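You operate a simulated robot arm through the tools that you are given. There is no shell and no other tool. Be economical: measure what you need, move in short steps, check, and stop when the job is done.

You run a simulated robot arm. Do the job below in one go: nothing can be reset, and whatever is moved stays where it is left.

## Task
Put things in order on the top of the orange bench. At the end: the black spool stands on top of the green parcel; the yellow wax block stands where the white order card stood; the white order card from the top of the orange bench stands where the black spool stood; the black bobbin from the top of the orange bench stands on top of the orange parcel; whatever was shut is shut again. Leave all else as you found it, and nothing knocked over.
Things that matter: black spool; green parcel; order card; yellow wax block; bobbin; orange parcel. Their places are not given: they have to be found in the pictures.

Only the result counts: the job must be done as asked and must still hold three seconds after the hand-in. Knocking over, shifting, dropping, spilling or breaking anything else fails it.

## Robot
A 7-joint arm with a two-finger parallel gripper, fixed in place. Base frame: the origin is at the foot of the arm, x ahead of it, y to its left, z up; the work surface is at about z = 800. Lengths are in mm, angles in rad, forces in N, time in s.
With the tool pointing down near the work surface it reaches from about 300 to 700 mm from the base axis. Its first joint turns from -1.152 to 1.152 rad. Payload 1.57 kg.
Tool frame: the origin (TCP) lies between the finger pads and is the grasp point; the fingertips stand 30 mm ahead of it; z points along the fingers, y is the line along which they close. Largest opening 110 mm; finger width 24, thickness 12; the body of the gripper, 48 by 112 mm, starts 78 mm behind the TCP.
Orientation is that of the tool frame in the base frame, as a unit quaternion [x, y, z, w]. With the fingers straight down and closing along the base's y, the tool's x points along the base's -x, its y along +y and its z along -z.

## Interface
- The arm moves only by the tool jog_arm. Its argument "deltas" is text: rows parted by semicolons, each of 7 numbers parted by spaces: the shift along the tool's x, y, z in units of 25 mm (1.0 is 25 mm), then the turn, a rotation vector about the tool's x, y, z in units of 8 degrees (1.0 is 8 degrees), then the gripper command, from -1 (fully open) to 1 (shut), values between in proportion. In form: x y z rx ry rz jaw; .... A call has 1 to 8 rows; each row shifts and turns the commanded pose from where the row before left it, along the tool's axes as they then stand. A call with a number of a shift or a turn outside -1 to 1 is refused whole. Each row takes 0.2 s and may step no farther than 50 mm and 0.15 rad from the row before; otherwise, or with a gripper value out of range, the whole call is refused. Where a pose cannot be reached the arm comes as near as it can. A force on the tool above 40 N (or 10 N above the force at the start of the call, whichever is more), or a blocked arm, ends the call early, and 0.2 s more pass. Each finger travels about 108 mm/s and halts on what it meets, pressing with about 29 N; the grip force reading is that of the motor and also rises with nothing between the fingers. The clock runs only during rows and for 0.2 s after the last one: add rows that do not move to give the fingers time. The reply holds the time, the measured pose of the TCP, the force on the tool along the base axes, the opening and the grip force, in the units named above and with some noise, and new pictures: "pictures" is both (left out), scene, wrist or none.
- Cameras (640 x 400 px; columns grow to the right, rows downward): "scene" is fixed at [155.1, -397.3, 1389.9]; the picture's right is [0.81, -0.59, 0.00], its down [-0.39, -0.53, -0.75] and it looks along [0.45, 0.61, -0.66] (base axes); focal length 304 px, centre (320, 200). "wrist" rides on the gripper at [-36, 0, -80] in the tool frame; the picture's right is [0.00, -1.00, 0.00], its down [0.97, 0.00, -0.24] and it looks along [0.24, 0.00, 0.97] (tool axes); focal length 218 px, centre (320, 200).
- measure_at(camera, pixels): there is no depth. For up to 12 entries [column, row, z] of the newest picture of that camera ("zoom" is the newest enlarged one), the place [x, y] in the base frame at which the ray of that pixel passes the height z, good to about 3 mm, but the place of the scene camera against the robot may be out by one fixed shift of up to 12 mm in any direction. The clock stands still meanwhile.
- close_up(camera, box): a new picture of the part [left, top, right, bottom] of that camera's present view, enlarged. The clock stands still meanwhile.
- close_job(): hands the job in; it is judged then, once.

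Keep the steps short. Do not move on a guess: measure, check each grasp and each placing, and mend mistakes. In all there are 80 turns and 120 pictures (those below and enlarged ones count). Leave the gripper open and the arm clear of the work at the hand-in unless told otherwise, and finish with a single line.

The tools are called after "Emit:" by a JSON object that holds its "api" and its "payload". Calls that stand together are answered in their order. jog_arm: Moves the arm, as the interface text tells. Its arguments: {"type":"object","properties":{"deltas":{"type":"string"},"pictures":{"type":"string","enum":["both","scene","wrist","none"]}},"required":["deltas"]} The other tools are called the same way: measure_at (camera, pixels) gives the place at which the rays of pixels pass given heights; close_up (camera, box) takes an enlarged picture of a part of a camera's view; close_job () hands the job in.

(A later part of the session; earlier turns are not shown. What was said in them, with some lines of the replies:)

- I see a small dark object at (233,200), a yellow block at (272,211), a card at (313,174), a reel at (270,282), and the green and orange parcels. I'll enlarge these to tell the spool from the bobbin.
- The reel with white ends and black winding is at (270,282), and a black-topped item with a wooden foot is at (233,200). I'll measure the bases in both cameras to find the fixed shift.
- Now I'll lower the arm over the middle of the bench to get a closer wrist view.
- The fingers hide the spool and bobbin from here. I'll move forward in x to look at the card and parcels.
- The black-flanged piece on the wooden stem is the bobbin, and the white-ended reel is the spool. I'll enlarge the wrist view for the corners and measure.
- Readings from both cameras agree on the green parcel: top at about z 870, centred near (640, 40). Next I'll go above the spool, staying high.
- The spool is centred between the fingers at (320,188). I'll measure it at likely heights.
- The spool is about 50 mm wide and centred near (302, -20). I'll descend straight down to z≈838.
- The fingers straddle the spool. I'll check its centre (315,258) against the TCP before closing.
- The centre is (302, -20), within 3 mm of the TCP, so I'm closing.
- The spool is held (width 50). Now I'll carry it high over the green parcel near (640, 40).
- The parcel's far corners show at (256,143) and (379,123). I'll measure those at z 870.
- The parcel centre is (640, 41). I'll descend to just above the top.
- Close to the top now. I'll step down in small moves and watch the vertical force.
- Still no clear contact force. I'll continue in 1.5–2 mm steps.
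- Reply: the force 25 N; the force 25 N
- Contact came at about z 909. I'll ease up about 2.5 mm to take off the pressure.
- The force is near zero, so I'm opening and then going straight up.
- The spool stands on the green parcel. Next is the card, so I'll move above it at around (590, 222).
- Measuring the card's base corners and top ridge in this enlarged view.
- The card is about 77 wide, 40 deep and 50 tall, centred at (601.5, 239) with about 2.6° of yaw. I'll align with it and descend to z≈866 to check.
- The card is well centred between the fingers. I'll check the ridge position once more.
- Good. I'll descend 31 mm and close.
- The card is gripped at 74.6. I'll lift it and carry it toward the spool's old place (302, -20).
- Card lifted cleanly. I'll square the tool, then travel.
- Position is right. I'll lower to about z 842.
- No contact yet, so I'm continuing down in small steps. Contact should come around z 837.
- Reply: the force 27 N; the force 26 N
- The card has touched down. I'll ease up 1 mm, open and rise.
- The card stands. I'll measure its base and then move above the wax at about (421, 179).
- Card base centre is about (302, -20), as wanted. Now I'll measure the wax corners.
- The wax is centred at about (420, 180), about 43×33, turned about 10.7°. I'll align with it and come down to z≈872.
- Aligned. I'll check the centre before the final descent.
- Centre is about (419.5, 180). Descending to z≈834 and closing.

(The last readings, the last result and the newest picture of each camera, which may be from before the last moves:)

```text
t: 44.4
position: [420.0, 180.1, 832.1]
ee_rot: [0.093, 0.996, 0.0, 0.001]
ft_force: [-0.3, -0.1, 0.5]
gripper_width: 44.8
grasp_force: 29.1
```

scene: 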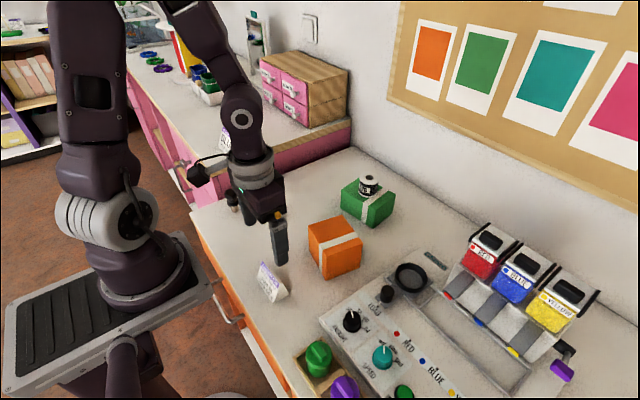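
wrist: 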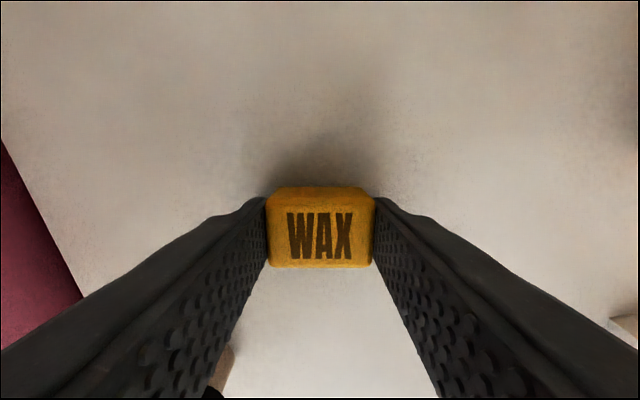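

The wax is gripped at 44.8. I'll lift it, square the tool and carry it to (600.5, 239).

Emit:
{"api": "jog_arm", "payload": {"deltas": "0 0 -0.5 0 0 0 1;0 0 -1 0 0 0 1;0 0 -1 0 0 0 1;0 0 -1 0 0 0 1;0 0 -1 0 0 -0.67 1;0 0 0 0 0 -0.67 1;0 0 0 0 0 0 1", "pictures": "wrist"}}

Emit:
{"api": "jog_arm", "payload": {"deltas": "-0.9 0.295 0 0 0 0 1;-0.9 0.295 0 0 0 0 1;-0.9 0.295 0 0 0 0 1;-0.9 0.295 0 0 0 0 1;-0.9 0.295 0 0 0 0 1;-0.9 0.295 0 0 0 0 1;-0.9 0.295 0 0 0 0 1;-0.9 0.295 0 0 0 0 1", "pictures": "both"}}

```text
t: 46.0
position: [420.8, 180.6, 945.9]
ee_rot: [-0.001, 1.0, 0.0, 0.0]
ft_force: [-0.3, 0.0, -0.4]
gripper_width: 45.0
grasp_force: 29.0
```

wrist: 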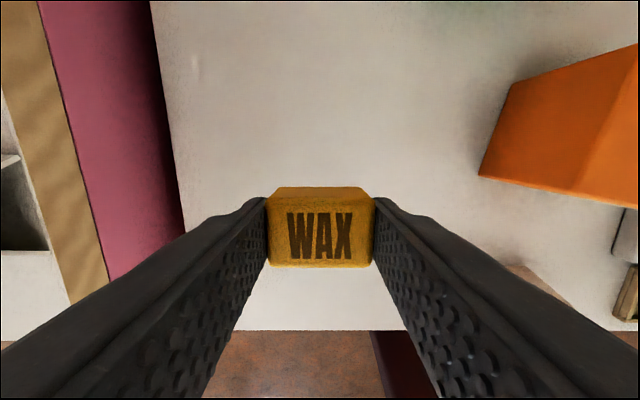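

```text
t: 47.8
position: [601.8, 238.9, 945.4]
ee_rot: [0.0, 1.0, 0.0, 0.0]
ft_force: [0.0, 0.0, -0.7]
gripper_width: 44.8
grasp_force: 28.6
```

scene: 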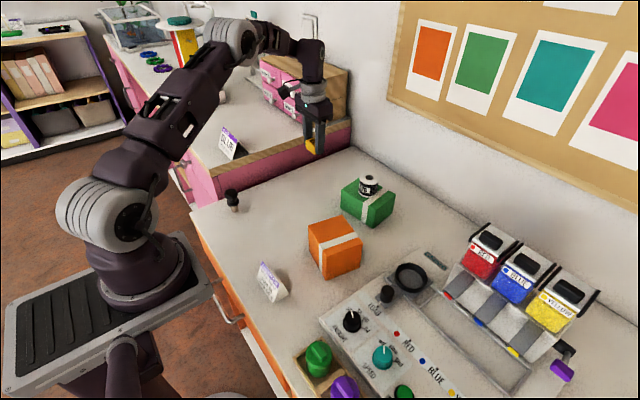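
wrist: 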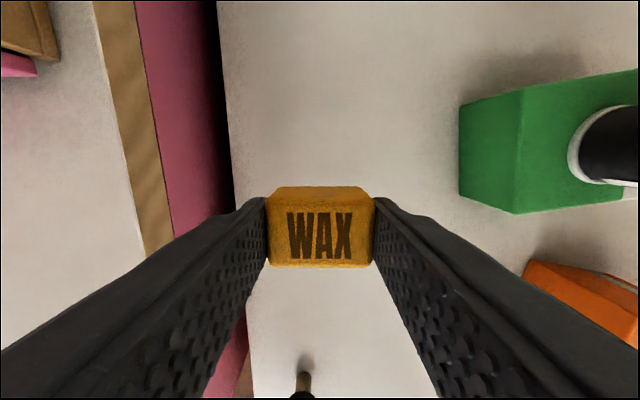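

Positioned over the card's old spot. Lowering to about z 837, then gently to contact.

Emit:
{"api": "jog_arm", "payload": {"deltas": "0.02 0 0.85 0 0 0 1;0 0 0.85 0 0 0 1;0 0 0.85 0 0 0 1;0 0 0.85 0 0 0 1;0 0 0.85 0 0 0 1;0 0 0 0 0 0 1", "pictures": "none"}}

Emit:
{"api": "jog_arm", "payload": {"deltas": "0 0 0.1 0 0 0 1;0 0 0 0 0 0 1", "pictures": "none"}}

Emit:
{"api": "jog_arm", "payload": {"deltas": "0 0 0.04 0 0 0 1;0 0 0 0 0 0 1", "pictures": "none"}}

```text
t: 49.2
position: [600.4, 239.4, 840.7]
ee_rot: [0.0, 1.0, 0.0, 0.0]
ft_force: [0.0, 0.4, -0.6]
gripper_width: 45.1
grasp_force: 28.8
```

```text
t: 49.8
position: [600.3, 239.0, 839.0]
ee_rot: [0.001, 1.0, 0.0, 0.0]
ft_force: [0.4, 0.0, -0.9]
gripper_width: 44.9
grasp_force: 29.6
```

```text
t: 50.4
position: [601.3, 239.4, 836.0]
ee_rot: [0.001, 1.0, 0.0, 0.0]
ft_force: [0.5, 0.2, 0.1]
gripper_width: 44.9
grasp_force: 29.1
```

Emit:
{"api": "jog_arm", "payload": {"deltas": "0 0 0.06 0 0 0 1;0 0 0 0 0 0 1", "pictures": "none"}}

Emit:
{"api": "jog_arm", "payload": {"deltas": "0 0 0.04 0 0 0 1;0 0 0 0 0 0 1", "pictures": "none"}}

```text
t: 51.0
position: [599.6, 239.2, 833.9]
ee_rot: [0.0, 1.0, 0.0, 0.0]
ft_force: [-0.6, 0.4, -0.8]
gripper_width: 44.9
grasp_force: 28.9
```

```text
t: 51.6
position: [599.9, 239.6, 834.1]
ee_rot: [-0.001, 1.0, 0.0, 0.0]
ft_force: [-1.4, -0.5, 0.4]
gripper_width: 44.9
grasp_force: 29.3
```

One more 1 mm step to find contact.

Emit:
{"api": "jog_arm", "payload": {"deltas": "0 0 0.04 0 0 0 1;0 0 0 0 0 0 1", "pictures": "none"}}

```text
t: 52.2
position: [599.5, 239.7, 833.7]
ee_rot: [0.0, 1.0, 0.0, 0.001]
ft_force: [0.2, 0.2, 0.9]
gripper_width: 44.9
grasp_force: 28.7
```

Emit:
{"api": "jog_arm", "payload": {"deltas": "0 0 0.03 0 0 0 1;0 0 0 0 0 0 1", "pictures": "none"}}

```text
t: 52.8
position: [600.2, 238.7, 833.4]
ee_rot: [0.0, 1.0, 0.0, 0.001]
ft_force: [-3.0, -2.1, 11.3]
gripper_width: 45.0
grasp_force: 29.4
```

Contact at 11 N. Opening and rising.

Emit:
{"api": "jog_arm", "payload": {"deltas": "0 0 -0.02 0 0 0 1;0 0 0 0 0 0 0.1;0 0 0 0 0 0 -0.2;0 0 0 0 0 0 -0.5;0 0 -0.6 0 0 0 -0.5;0 0 -1 0 0 0 -0.6;0 0 -1 0 0 0 -1;0 0 -1 0 0 0 -1", "pictures": "none"}}

Emit:
{"api": "jog_arm", "payload": {"deltas": "0 0 -1 0 0 0 -1;0 0 -1 0 0 0 -1;0 0 0 0 0 0 -1", "pictures": "both"}}

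```text
t: 54.6
position: [601.0, 237.3, 923.9]
ee_rot: [0.001, 1.0, 0.0, 0.0]
ft_force: [0.5, 0.3, -0.1]
gripper_width: 110.1
grasp_force: 0.0
```

```text
t: 55.4
position: [598.7, 240.1, 973.4]
ee_rot: [0.0, 1.0, 0.001, 0.0]
ft_force: [0.2, -0.1, 1.0]
gripper_width: 109.9
grasp_force: 0.0
```

scene: 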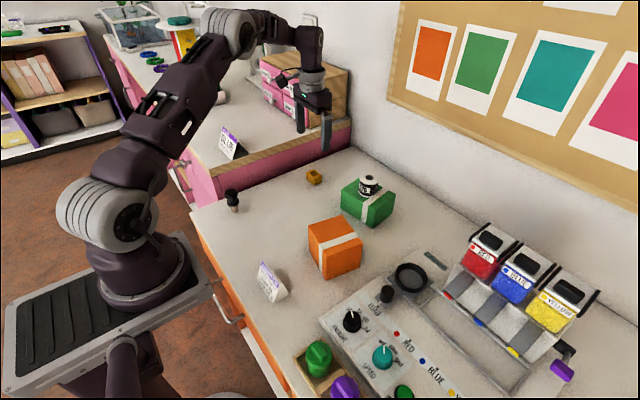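
wrist: 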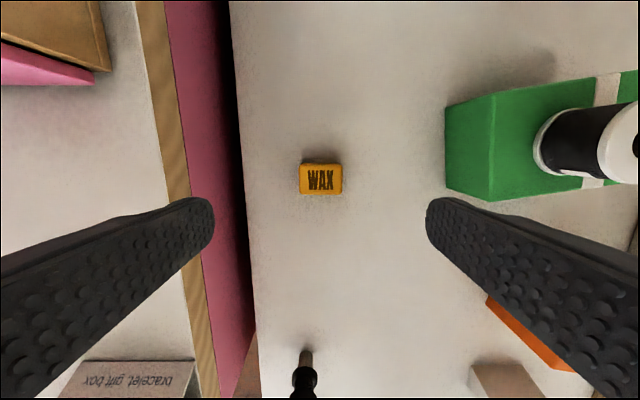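

The wax stands at the card's old place. Now the bobbin: I'll move above about (345, 262), with the jaw partly closed so the fingers stay clear of the pink cabinet.

Emit:
{"api": "jog_arm", "payload": {"deltas": "0.925 0.08 0 0 0 0 -0.2;0.925 0.08 0 0 0 0 -0.2;0.925 0.08 0 0 0 0 -0.2;0.925 0.08 0 0 0 0 -0.2;0.925 0.08 0 0 0 0 -0.2;0.925 0.08 0 0 0 0 -0.2;0.925 0.08 0 0 0 0 -0.2;0.925 0.08 0 0 0 0 -0.2", "pictures": "none"}}

Emit:
{"api": "jog_arm", "payload": {"deltas": "0.925 0.08 0 0 0 0 -0.2;0.925 0.08 0 0 0 0 -0.2;0.925 0.08 0 0 0 0 -0.2;0 0 0 0 0 0 -0.2", "pictures": "both"}}

Emit:
{"api": "close_up", "payload": {"camera": "wrist", "box": [250, 130, 400, 250]}}

Emit:
{"api": "close_up", "payload": {"camera": "scene", "box": [190, 150, 290, 230]}}

```text
t: 57.2
position: [414.5, 253.5, 972.2]
ee_rot: [-0.001, 1.0, 0.0, 0.0]
ft_force: [0.4, 0.2, 0.3]
gripper_width: 66.1
grasp_force: 0.1
```

```text
t: 58.2
position: [347.8, 261.6, 973.4]
ee_rot: [0.0, 1.0, 0.0, 0.0]
ft_force: [-0.2, -0.3, -0.2]
gripper_width: 66.0
grasp_force: 0.1
```

scene: 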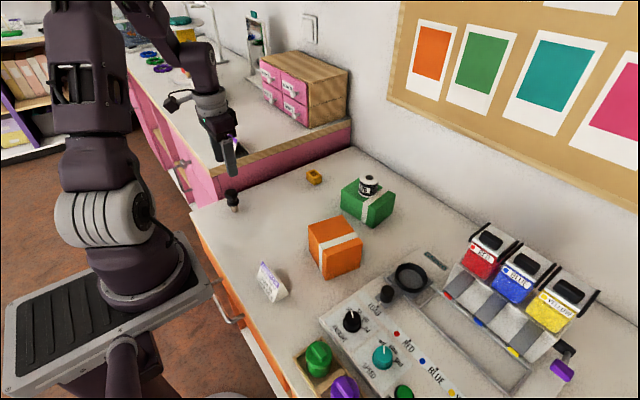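
wrist: 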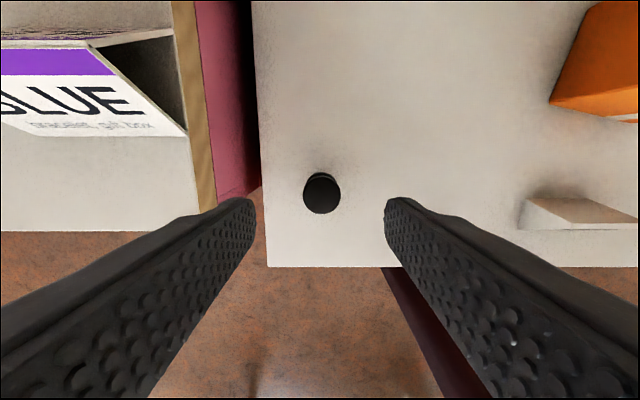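

```text
3.33 times, centred on (325, 190) of wrist
```

zoom: 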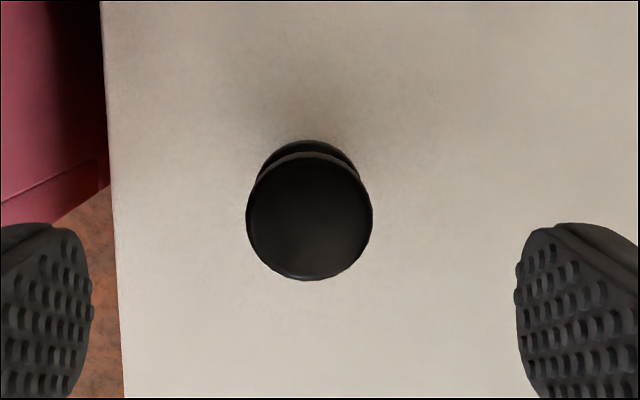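

```text
5.00 times, centred on (240, 190) of scene
```

zoom: 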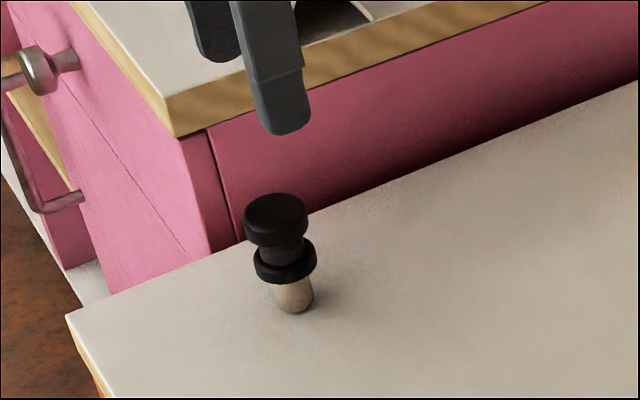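

Measuring the bobbin's top centre in both cameras to get its height.

Emit:
{"api": "measure_at", "payload": {"camera": "wrist", "pixels": [[321.7, 194.5, 860], [321.7, 194.5, 880], [303, 194, 870], [341, 194, 870], [321.7, 172, 820], [265, 230, 800], [254, 130, 800], [172, 4, 900], [200, 212, 900]]}}

Emit:
{"api": "measure_at", "payload": {"camera": "scene", "pixels": [[231.2, 192.6, 850], [231.2, 192.6, 860], [231.2, 192.6, 870], [231.2, 192.6, 880], [233.2, 202, 840], [235, 211.5, 800]]}}

```text
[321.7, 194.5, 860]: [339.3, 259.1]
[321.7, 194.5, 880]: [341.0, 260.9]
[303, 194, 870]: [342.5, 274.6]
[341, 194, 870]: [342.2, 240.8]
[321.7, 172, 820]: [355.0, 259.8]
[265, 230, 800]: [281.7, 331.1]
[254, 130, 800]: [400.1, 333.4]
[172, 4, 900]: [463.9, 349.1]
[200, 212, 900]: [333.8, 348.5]
```

```text
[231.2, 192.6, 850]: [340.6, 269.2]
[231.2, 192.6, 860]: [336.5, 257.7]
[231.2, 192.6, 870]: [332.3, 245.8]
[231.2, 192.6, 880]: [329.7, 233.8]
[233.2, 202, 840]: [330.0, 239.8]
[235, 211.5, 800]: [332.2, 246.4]
```

The bobbin top is at about z 870, centred at (341.5, 259.5), about 34 wide. I'll come down to z≈905 and re-check alignment.

Emit:
{"api": "jog_arm", "payload": {"deltas": "0.25 -0.08 0.68 0 0 0 -0.2;0 0 0.68 0 0 0 -0.2;0 0 0.68 0 0 0 -0.2;0 0 0.68 0 0 0 -0.2;0 0 0 0 0 0 -0.2", "pictures": "wrist"}}

```text
t: 59.4
position: [340.4, 258.9, 904.5]
ee_rot: [-0.001, 1.0, 0.0, 0.0]
ft_force: [0.9, -0.2, 0.0]
gripper_width: 66.0
grasp_force: 0.1
```

wrist: 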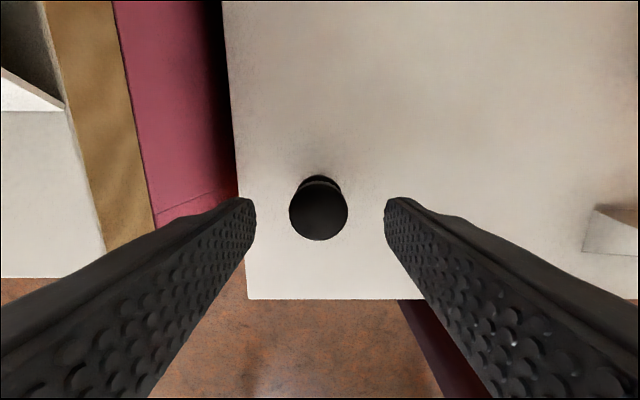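

Emit:
{"api": "measure_at", "payload": {"camera": "wrist", "pixels": [[318.5, 211, 870], [318.5, 240, 870], [318.5, 183, 870], [289, 211, 870], [348, 211, 870]]}}

```text
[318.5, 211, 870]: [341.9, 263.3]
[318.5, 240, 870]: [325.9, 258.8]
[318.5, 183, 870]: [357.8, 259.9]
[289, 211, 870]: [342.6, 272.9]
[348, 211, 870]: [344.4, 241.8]
```

Centred within 2 mm. Descending to z≈848 and closing.

Emit:
{"api": "jog_arm", "payload": {"deltas": "-0.05 0 0.75 0 0 0 -0.2;0 0 0.75 0 0 0 -0.2;0 0 0.76 0 0 0 -0.2;0 0 0 0 0 0 -0.2;0 0 0 0 0 0 0.3;0 0 0 0 0 0 1;0 0 0 0 0 0 1;0 0 0 0 0 0 1", "pictures": "both"}}

Emit:
{"api": "close_up", "payload": {"camera": "scene", "box": [190, 140, 290, 230]}}

```text
t: 61.2
position: [342.5, 260.4, 848.3]
ee_rot: [0.0, 1.0, 0.0, 0.0]
ft_force: [-0.3, -0.1, -0.4]
gripper_width: 32.6
grasp_force: 29.0
```

scene: 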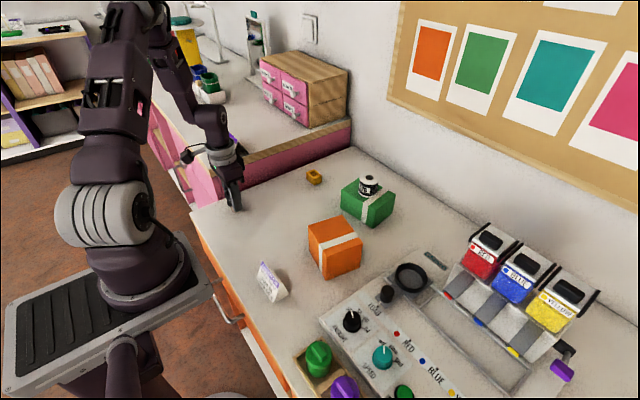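
wrist: 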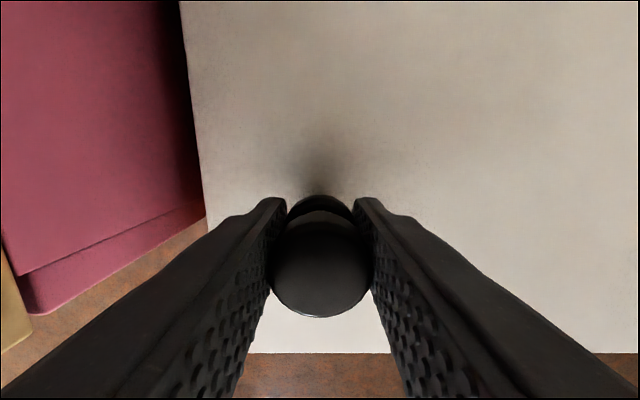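

```text
4.44 times, centred on (240, 185) of scene
```

zoom: 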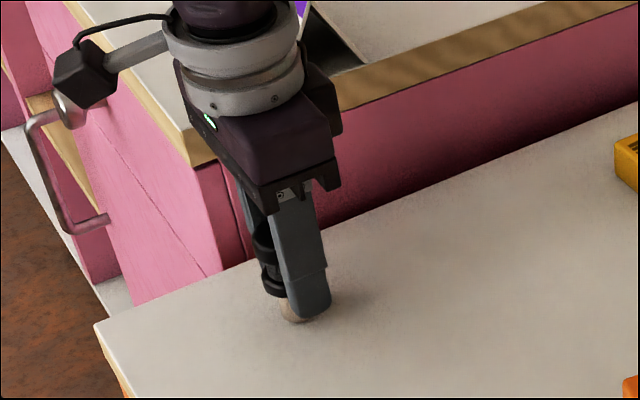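

The bobbin is gripped at 32.6. Lifting straight up.

Emit:
{"api": "jog_arm", "payload": {"deltas": "0 0 -0.4 0 0 0 1;0 0 -1 0 0 0 1;0 0 -1 0 0 0 1;0 0 -1 0 0 0 1;0 0 -1 0 0 0 1;0 0 -1 0 0 0 1;0 0 -1 0 0 0 1;0 0 0 0 0 0 1", "pictures": "both"}}

Emit:
{"api": "close_up", "payload": {"camera": "scene", "box": [180, 110, 290, 230]}}

```text
t: 63.0
position: [342.8, 258.2, 1008.8]
ee_rot: [0.0, 1.0, 0.0, 0.0]
ft_force: [-0.3, 0.2, -0.2]
gripper_width: 32.6
grasp_force: 29.1
```

scene: 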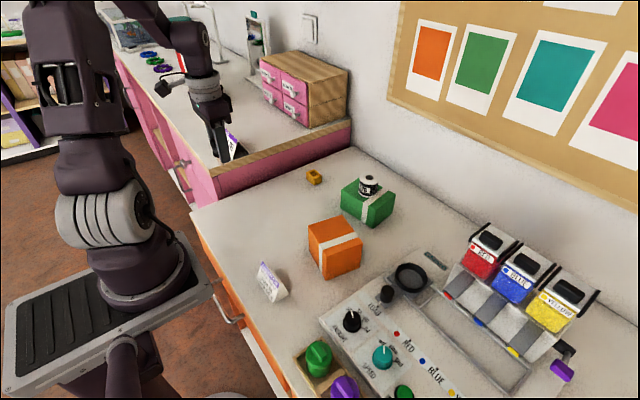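
wrist: 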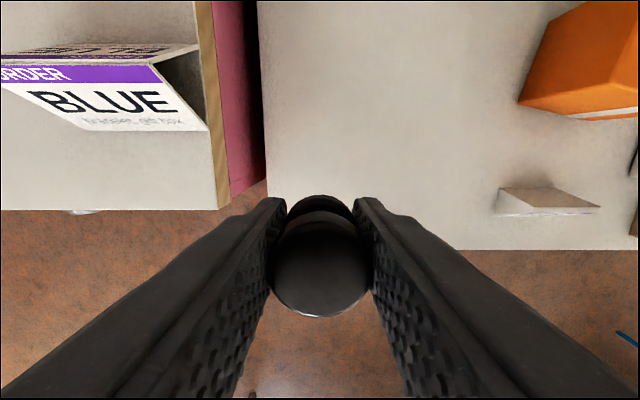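

```text
3.33 times, centred on (235, 170) of scene
```

zoom: 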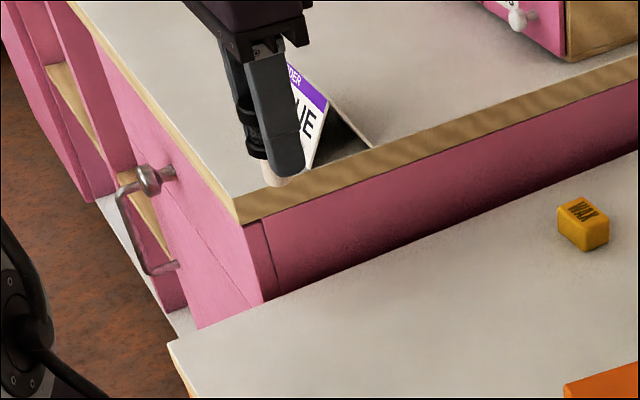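

The bobbin came up whole, stem included. Carrying it over toward the orange parcel.

Emit:
{"api": "jog_arm", "payload": {"deltas": "-0.4 -0.97 0 0 0 0 1;-0.4 -0.97 0 0 0 0 1;-0.4 -0.97 0 0 0 0 1;-0.4 -0.97 0 0 0 0 1;-0.4 -0.97 0 0 0 0 1;-0.4 -0.97 0 0 0 0 1;-0.4 -0.97 0 0 0 0 1;-0.4 -0.97 0 0 0 0 1", "pictures": "wrist"}}

Emit:
{"api": "jog_arm", "payload": {"deltas": "-0.4 -0.97 0 0 0 0 1;-0.4 -0.97 0 0 0 0 1;-0.4 -0.97 0 0 0 0 1;-0.4 -0.97 0 0 0 0 1;0 0 0 0 0 0 1", "pictures": "both"}}

Emit:
{"api": "close_up", "payload": {"camera": "scene", "box": [270, 150, 390, 290]}}

```text
t: 64.8
position: [421.3, 66.5, 1006.3]
ee_rot: [0.001, 1.0, 0.0, 0.0]
ft_force: [0.2, -0.6, -1.4]
gripper_width: 32.6
grasp_force: 29.2
```

wrist: 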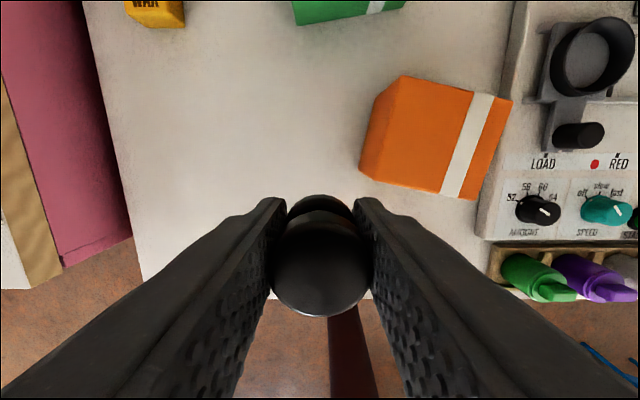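

```text
t: 66.0
position: [460.8, -30.8, 1006.1]
ee_rot: [0.0, 1.0, 0.0, -0.001]
ft_force: [-0.4, 0.1, -0.5]
gripper_width: 33.0
grasp_force: 29.0
```

scene: 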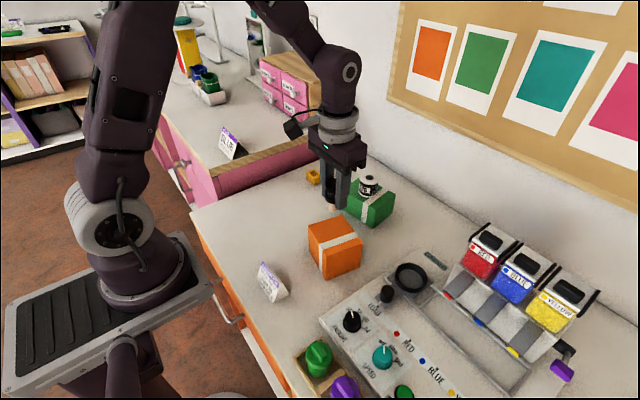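
wrist: 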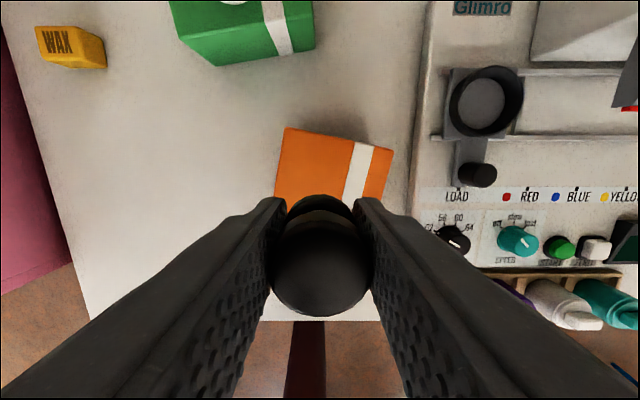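

```text
2.86 times, centred on (330, 220) of scene
```

zoom: 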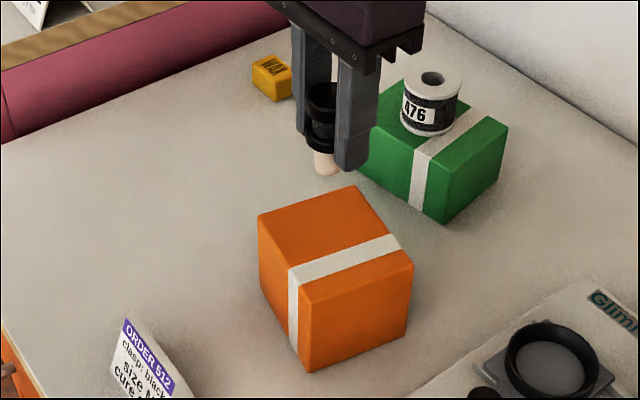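

Measuring the orange parcel's top corners in both cameras at several heights.

Emit:
{"api": "measure_at", "payload": {"camera": "wrist", "pixels": [[286, 128, 880], [393, 151, 880], [286, 128, 890], [393, 151, 890], [286, 128, 900], [393, 151, 900]]}}

Emit:
{"api": "measure_at", "payload": {"camera": "scene", "pixels": [[308.3, 225.3, 880], [343.3, 215.5, 880], [361.9, 241, 880], [327.2, 249.8, 880], [308.3, 225.3, 900], [343.3, 215.5, 900], [361.9, 241, 900], [327.2, 249.8, 900], [327.2, 279.5, 800]]}}

```text
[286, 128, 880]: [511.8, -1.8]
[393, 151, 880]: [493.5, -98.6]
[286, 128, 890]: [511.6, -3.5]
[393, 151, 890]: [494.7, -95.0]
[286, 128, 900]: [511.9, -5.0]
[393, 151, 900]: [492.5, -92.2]
```

```text
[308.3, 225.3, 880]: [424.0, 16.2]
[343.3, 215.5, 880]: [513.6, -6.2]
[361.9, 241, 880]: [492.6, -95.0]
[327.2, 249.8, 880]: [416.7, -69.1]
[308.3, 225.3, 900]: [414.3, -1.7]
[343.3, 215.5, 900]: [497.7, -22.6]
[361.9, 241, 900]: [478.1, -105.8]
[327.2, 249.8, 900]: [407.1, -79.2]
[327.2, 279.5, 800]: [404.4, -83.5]
```

The parcel top is at about z 895, centred near (463, -39), so contact is expected at TCP z≈943. Lowering to about 953.

Emit:
{"api": "jog_arm", "payload": {"deltas": "-0.09 -0.32 0.5 0 0 0 1;0 0 0.8 0 0 0 1;0 0 0.6 0 0 0 1;0 0 0.2 0 0 0 1;0 0 0 0 0 0 1", "pictures": "scene"}}

Emit:
{"api": "close_up", "payload": {"camera": "scene", "box": [285, 180, 385, 290]}}

```text
t: 67.2
position: [462.3, -39.5, 955.9]
ee_rot: [-0.001, 1.0, 0.0, 0.0]
ft_force: [1.4, 0.8, -0.9]
gripper_width: 32.8
grasp_force: 29.3
```

scene: 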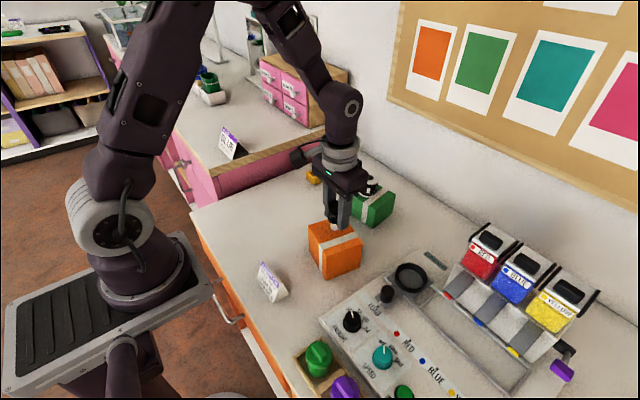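

```text
3.64 times, centred on (335, 235) of scene
```

zoom: 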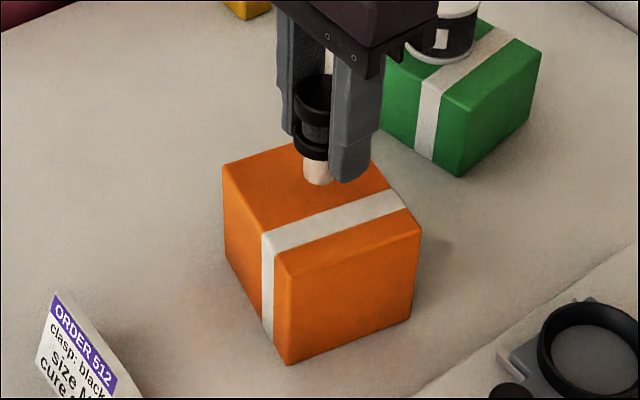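

The white strip begins about 12 mm from the centre. I'll shift 6 mm away from it so the stem stands on plain board, then step down.

Emit:
{"api": "jog_arm", "payload": {"deltas": "0 0.25 0.1 0 0 0 1;0 0 0.1 0 0 0 1;0 0 0 0 0 0 1", "pictures": "none"}}

Emit:
{"api": "jog_arm", "payload": {"deltas": "0 0 0.08 0 0 0 1;0 0 0 0 0 0 1", "pictures": "none"}}

Emit:
{"api": "jog_arm", "payload": {"deltas": "0 0 0.06 0 0 0 1;0 0 0 0 0 0 1", "pictures": "scene"}}

Emit:
{"api": "close_up", "payload": {"camera": "scene", "box": [300, 190, 375, 260]}}

```text
t: 68.0
position: [462.7, -32.7, 950.1]
ee_rot: [0.0, 1.0, 0.0, 0.0]
ft_force: [0.3, -0.1, -1.7]
gripper_width: 33.0
grasp_force: 28.5
```

```text
t: 68.6
position: [462.9, -32.4, 949.3]
ee_rot: [0.0, 1.0, 0.0, 0.0]
ft_force: [0.4, 0.2, -0.3]
gripper_width: 32.6
grasp_force: 29.3
```

```text
t: 69.2
position: [464.1, -32.7, 947.1]
ee_rot: [0.0, 1.0, -0.001, 0.0]
ft_force: [0.3, 0.0, -1.4]
gripper_width: 32.4
grasp_force: 28.6
```

scene: 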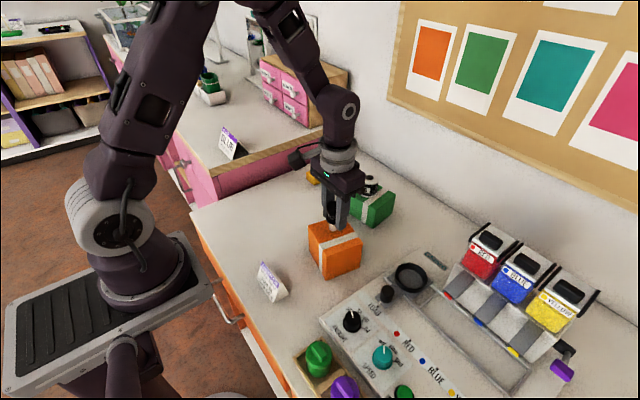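

```text
5.71 times, centred on (338, 225) of scene
```

zoom: 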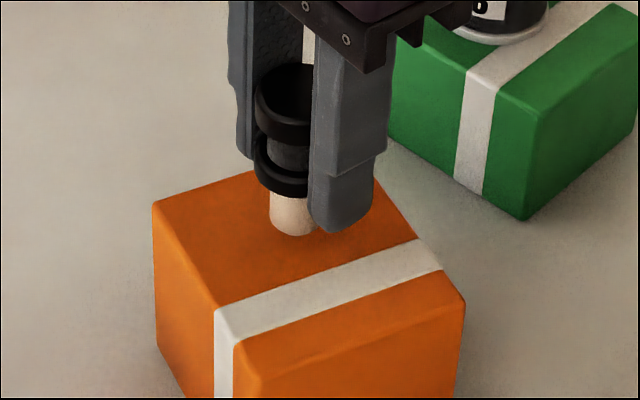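

Clear of the strip. Continuing down in 1.5 mm steps.

Emit:
{"api": "jog_arm", "payload": {"deltas": "0 0 0.06 0 0 0 1;0 0 0 0 0 0 1", "pictures": "none"}}

Emit:
{"api": "jog_arm", "payload": {"deltas": "0 0 0.04 0 0 0 1;0 0 0 0 0 0 1", "pictures": "none"}}

```text
t: 69.8
position: [463.3, -32.3, 946.1]
ee_rot: [0.0, 1.0, 0.001, 0.0]
ft_force: [1.1, 0.5, -0.5]
gripper_width: 32.6
grasp_force: 28.7
```

```text
t: 70.4
position: [463.5, -32.4, 945.2]
ee_rot: [0.0, 1.0, 0.0, 0.0]
ft_force: [0.1, -0.6, -0.7]
gripper_width: 32.9
grasp_force: 28.9
```

Emit:
{"api": "jog_arm", "payload": {"deltas": "0 0 0.04 0 0 0 1;0 0 0 0 0 0 1", "pictures": "none"}}

Emit:
{"api": "jog_arm", "payload": {"deltas": "0 0 0.04 0 0 0 1;0 0 0 0 0 0 1", "pictures": "none"}}

```text
t: 71.0
position: [464.0, -33.5, 944.0]
ee_rot: [0.0, 1.0, 0.0, 0.0]
ft_force: [0.4, -0.2, -0.8]
gripper_width: 32.7
grasp_force: 29.2
```

```text
t: 71.6
position: [464.2, -32.1, 941.8]
ee_rot: [-0.001, 1.0, 0.0, 0.0]
ft_force: [0.1, -0.4, -0.5]
gripper_width: 32.9
grasp_force: 29.1
```

Emit:
{"api": "jog_arm", "payload": {"deltas": "0 0 0.04 0 0 0 1;0 0 0 0 0 0 1", "pictures": "none"}}

Emit:
{"api": "jog_arm", "payload": {"deltas": "0 0 0.04 0 0 0 1;0 0 0 0 0 0 1", "pictures": "none"}}

```text
t: 72.2
position: [462.8, -31.6, 941.3]
ee_rot: [0.0, 1.0, 0.0, 0.0]
ft_force: [0.4, -0.2, -0.9]
gripper_width: 32.5
grasp_force: 28.9
```

```text
t: 72.8
position: [463.5, -32.2, 940.4]
ee_rot: [0.0, 1.0, 0.0, 0.0]
ft_force: [-0.4, 0.0, -0.5]
gripper_width: 32.6
grasp_force: 28.7
```

Still free. I'll carry on with 1 mm steps.

Emit:
{"api": "jog_arm", "payload": {"deltas": "0 0 0.04 0 0 0 1;0 0 0 0 0 0 1", "pictures": "none"}}

Emit:
{"api": "jog_arm", "payload": {"deltas": "0 0 0.04 0 0 0 1;0 0 0 0 0 0 1", "pictures": "scene"}}

Emit:
{"api": "close_up", "payload": {"camera": "scene", "box": [300, 190, 375, 260]}}

```text
t: 73.4
position: [464.3, -32.5, 940.0]
ee_rot: [0.0, 1.0, 0.0, 0.001]
ft_force: [0.6, -0.6, -0.5]
gripper_width: 33.0
grasp_force: 28.4
```

```text
t: 74.0
position: [463.9, -32.9, 938.9]
ee_rot: [0.0, 1.0, -0.001, 0.0]
ft_force: [-0.3, -0.8, -0.8]
gripper_width: 32.9
grasp_force: 29.0
```

scene: 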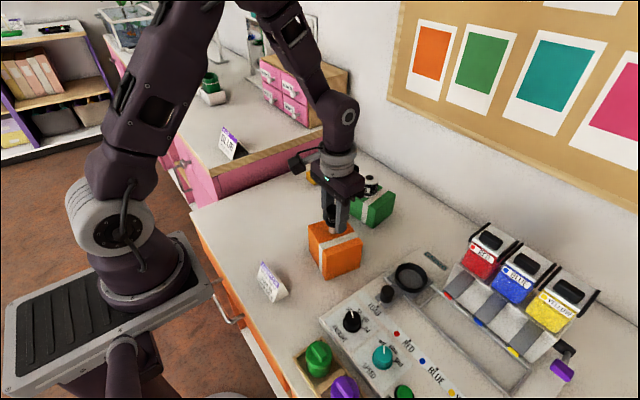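

```text
5.71 times, centred on (338, 225) of scene
```

zoom: 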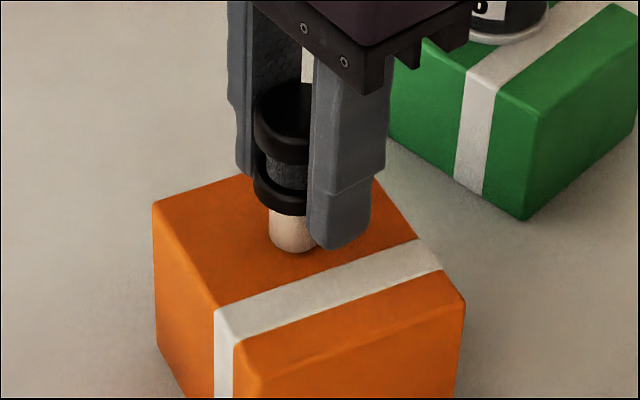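

The stem looks nearly at the surface. Continuing.

Emit:
{"api": "jog_arm", "payload": {"deltas": "0 0 0.04 0 0 0 1;0 0 0 0 0 0 1", "pictures": "none"}}

Emit:
{"api": "jog_arm", "payload": {"deltas": "0 0 0.04 0 0 0 1;0 0 0 0 0 0 1", "pictures": "none"}}

```text
t: 74.6
position: [463.4, -33.0, 937.3]
ee_rot: [0.0, 1.0, 0.0, 0.001]
ft_force: [-3.0, -1.3, 24.7]
gripper_width: 32.7
grasp_force: 28.8
```

```text
t: 75.2
position: [463.7, -33.6, 934.9]
ee_rot: [0.001, 1.0, 0.0, 0.001]
ft_force: [1.0, -0.2, 27.0]
gripper_width: 32.9
grasp_force: 29.2
```

Contact at about z 937.5. I'll back off slightly and check the force.

Emit:
{"api": "jog_arm", "payload": {"deltas": "0 0 -0.04 0 0 0 1;0 0 0 0 0 0 1", "pictures": "none"}}

```text
t: 75.8
position: [463.1, -32.4, 937.0]
ee_rot: [0.0, 1.0, 0.0, -0.001]
ft_force: [0.1, -0.1, -0.3]
gripper_width: 32.6
grasp_force: 29.6
```

Near-zero force. I'll lower half a millimetre, open gently and rise.

Emit:
{"api": "jog_arm", "payload": {"deltas": "0 0 0.02 0 0 0 1;0 0 0 0 0 0 0.35;0 0 0 0 0 0 0.2;0 0 0 0 0 0 -0.1;0 0 0 0 0 0 -0.3;0 0 -0.5 0 0 0 -0.3;0 0 -1 0 0 0 -0.3;0 0 -1 0 0 0 -0.3", "pictures": "none"}}

Emit:
{"api": "jog_arm", "payload": {"deltas": "0 0 -1 0 0 0 -0.3;0 0 -1 0 0 0 -1;0 0 -0.5 0 0 0 -1", "pictures": "both"}}

Emit:
{"api": "close_up", "payload": {"camera": "scene", "box": [240, 140, 420, 310]}}

```text
t: 77.6
position: [463.5, -33.1, 999.9]
ee_rot: [0.0, 1.0, 0.001, 0.0]
ft_force: [-0.2, 0.0, -0.1]
gripper_width: 71.3
grasp_force: 0.2
```

```text
t: 78.4
position: [461.5, -31.9, 1062.0]
ee_rot: [0.0, 1.0, 0.0, 0.0]
ft_force: [0.6, -0.1, -0.3]
gripper_width: 110.1
grasp_force: 0.1
```

scene: 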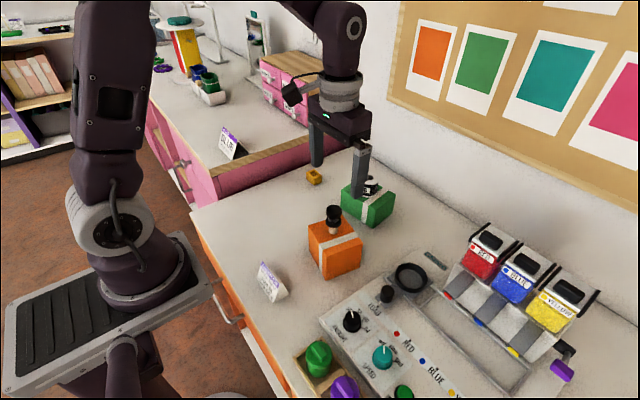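
wrist: 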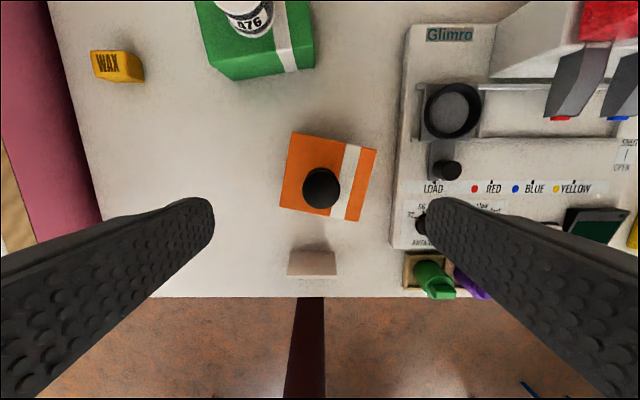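

```text
2.35 times, centred on (330, 225) of scene
```

zoom: 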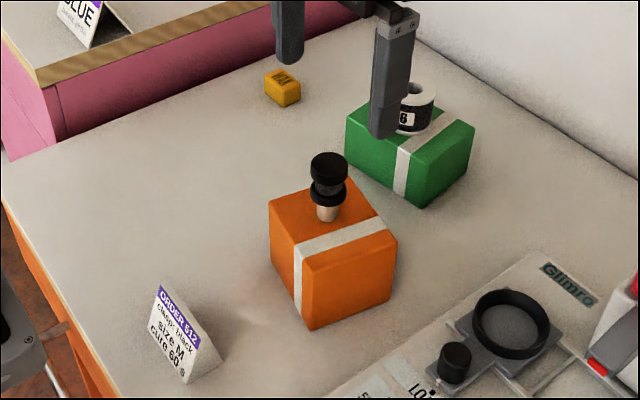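

Everything stands. I'll withdraw the arm up and back near its start, then take a last look.

Emit:
{"api": "jog_arm", "payload": {"deltas": "0 0 -1 0 0 0 -1;0.5 0.5 -1 0 0 0 -1;1 1 -1 0 0 0 -1;1 1 -0.8 0 0 0 -1;1 1 0 0 0 0 -1;1 1 0 0 0 0 -1;1 1 0 0 0 0 -1;1 1 0 0 0 0 -1", "pictures": "both"}}

Emit:
{"api": "close_up", "payload": {"camera": "scene", "box": [190, 130, 430, 310]}}

```text
t: 80.2
position: [300.3, 129.2, 1158.7]
ee_rot: [0.001, 1.0, 0.0, -0.001]
ft_force: [-1.2, 0.0, -0.6]
gripper_width: 109.9
grasp_force: 0.0
```

scene: 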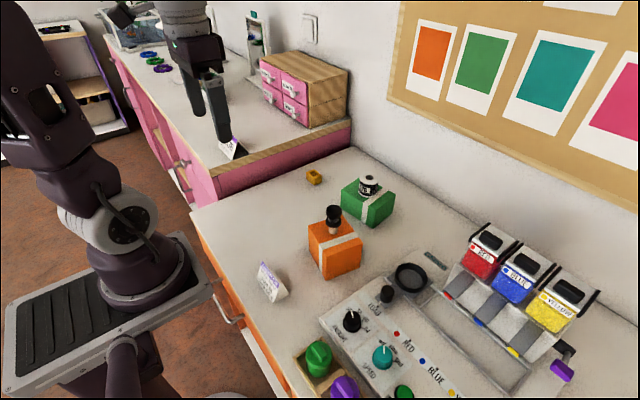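
wrist: 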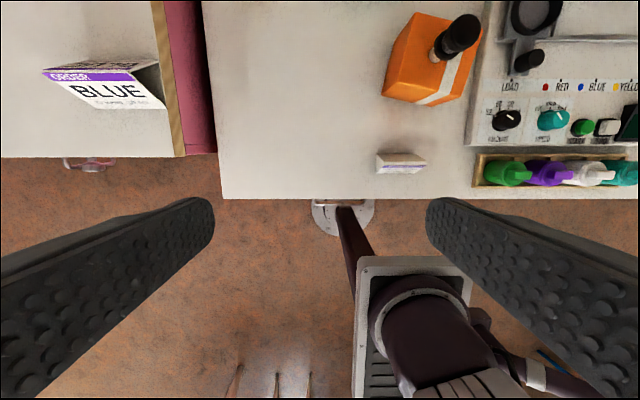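

```text
2.22 times, centred on (310, 220) of scene
```

zoom: 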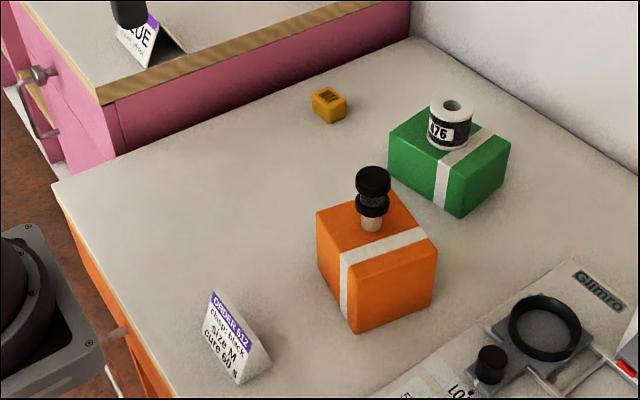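

All four items are upright in their places, the arm is clear, the gripper is open and nothing was opened along the way. Handing in.

Emit:
{"api": "close_job", "payload": {}}

```text
The job is handed in.
```

The spool stands on the green parcel, the bobbin on the orange parcel, the card where the spool was and the wax where the card was; nothing was opened or knocked over, and the job is handed in.
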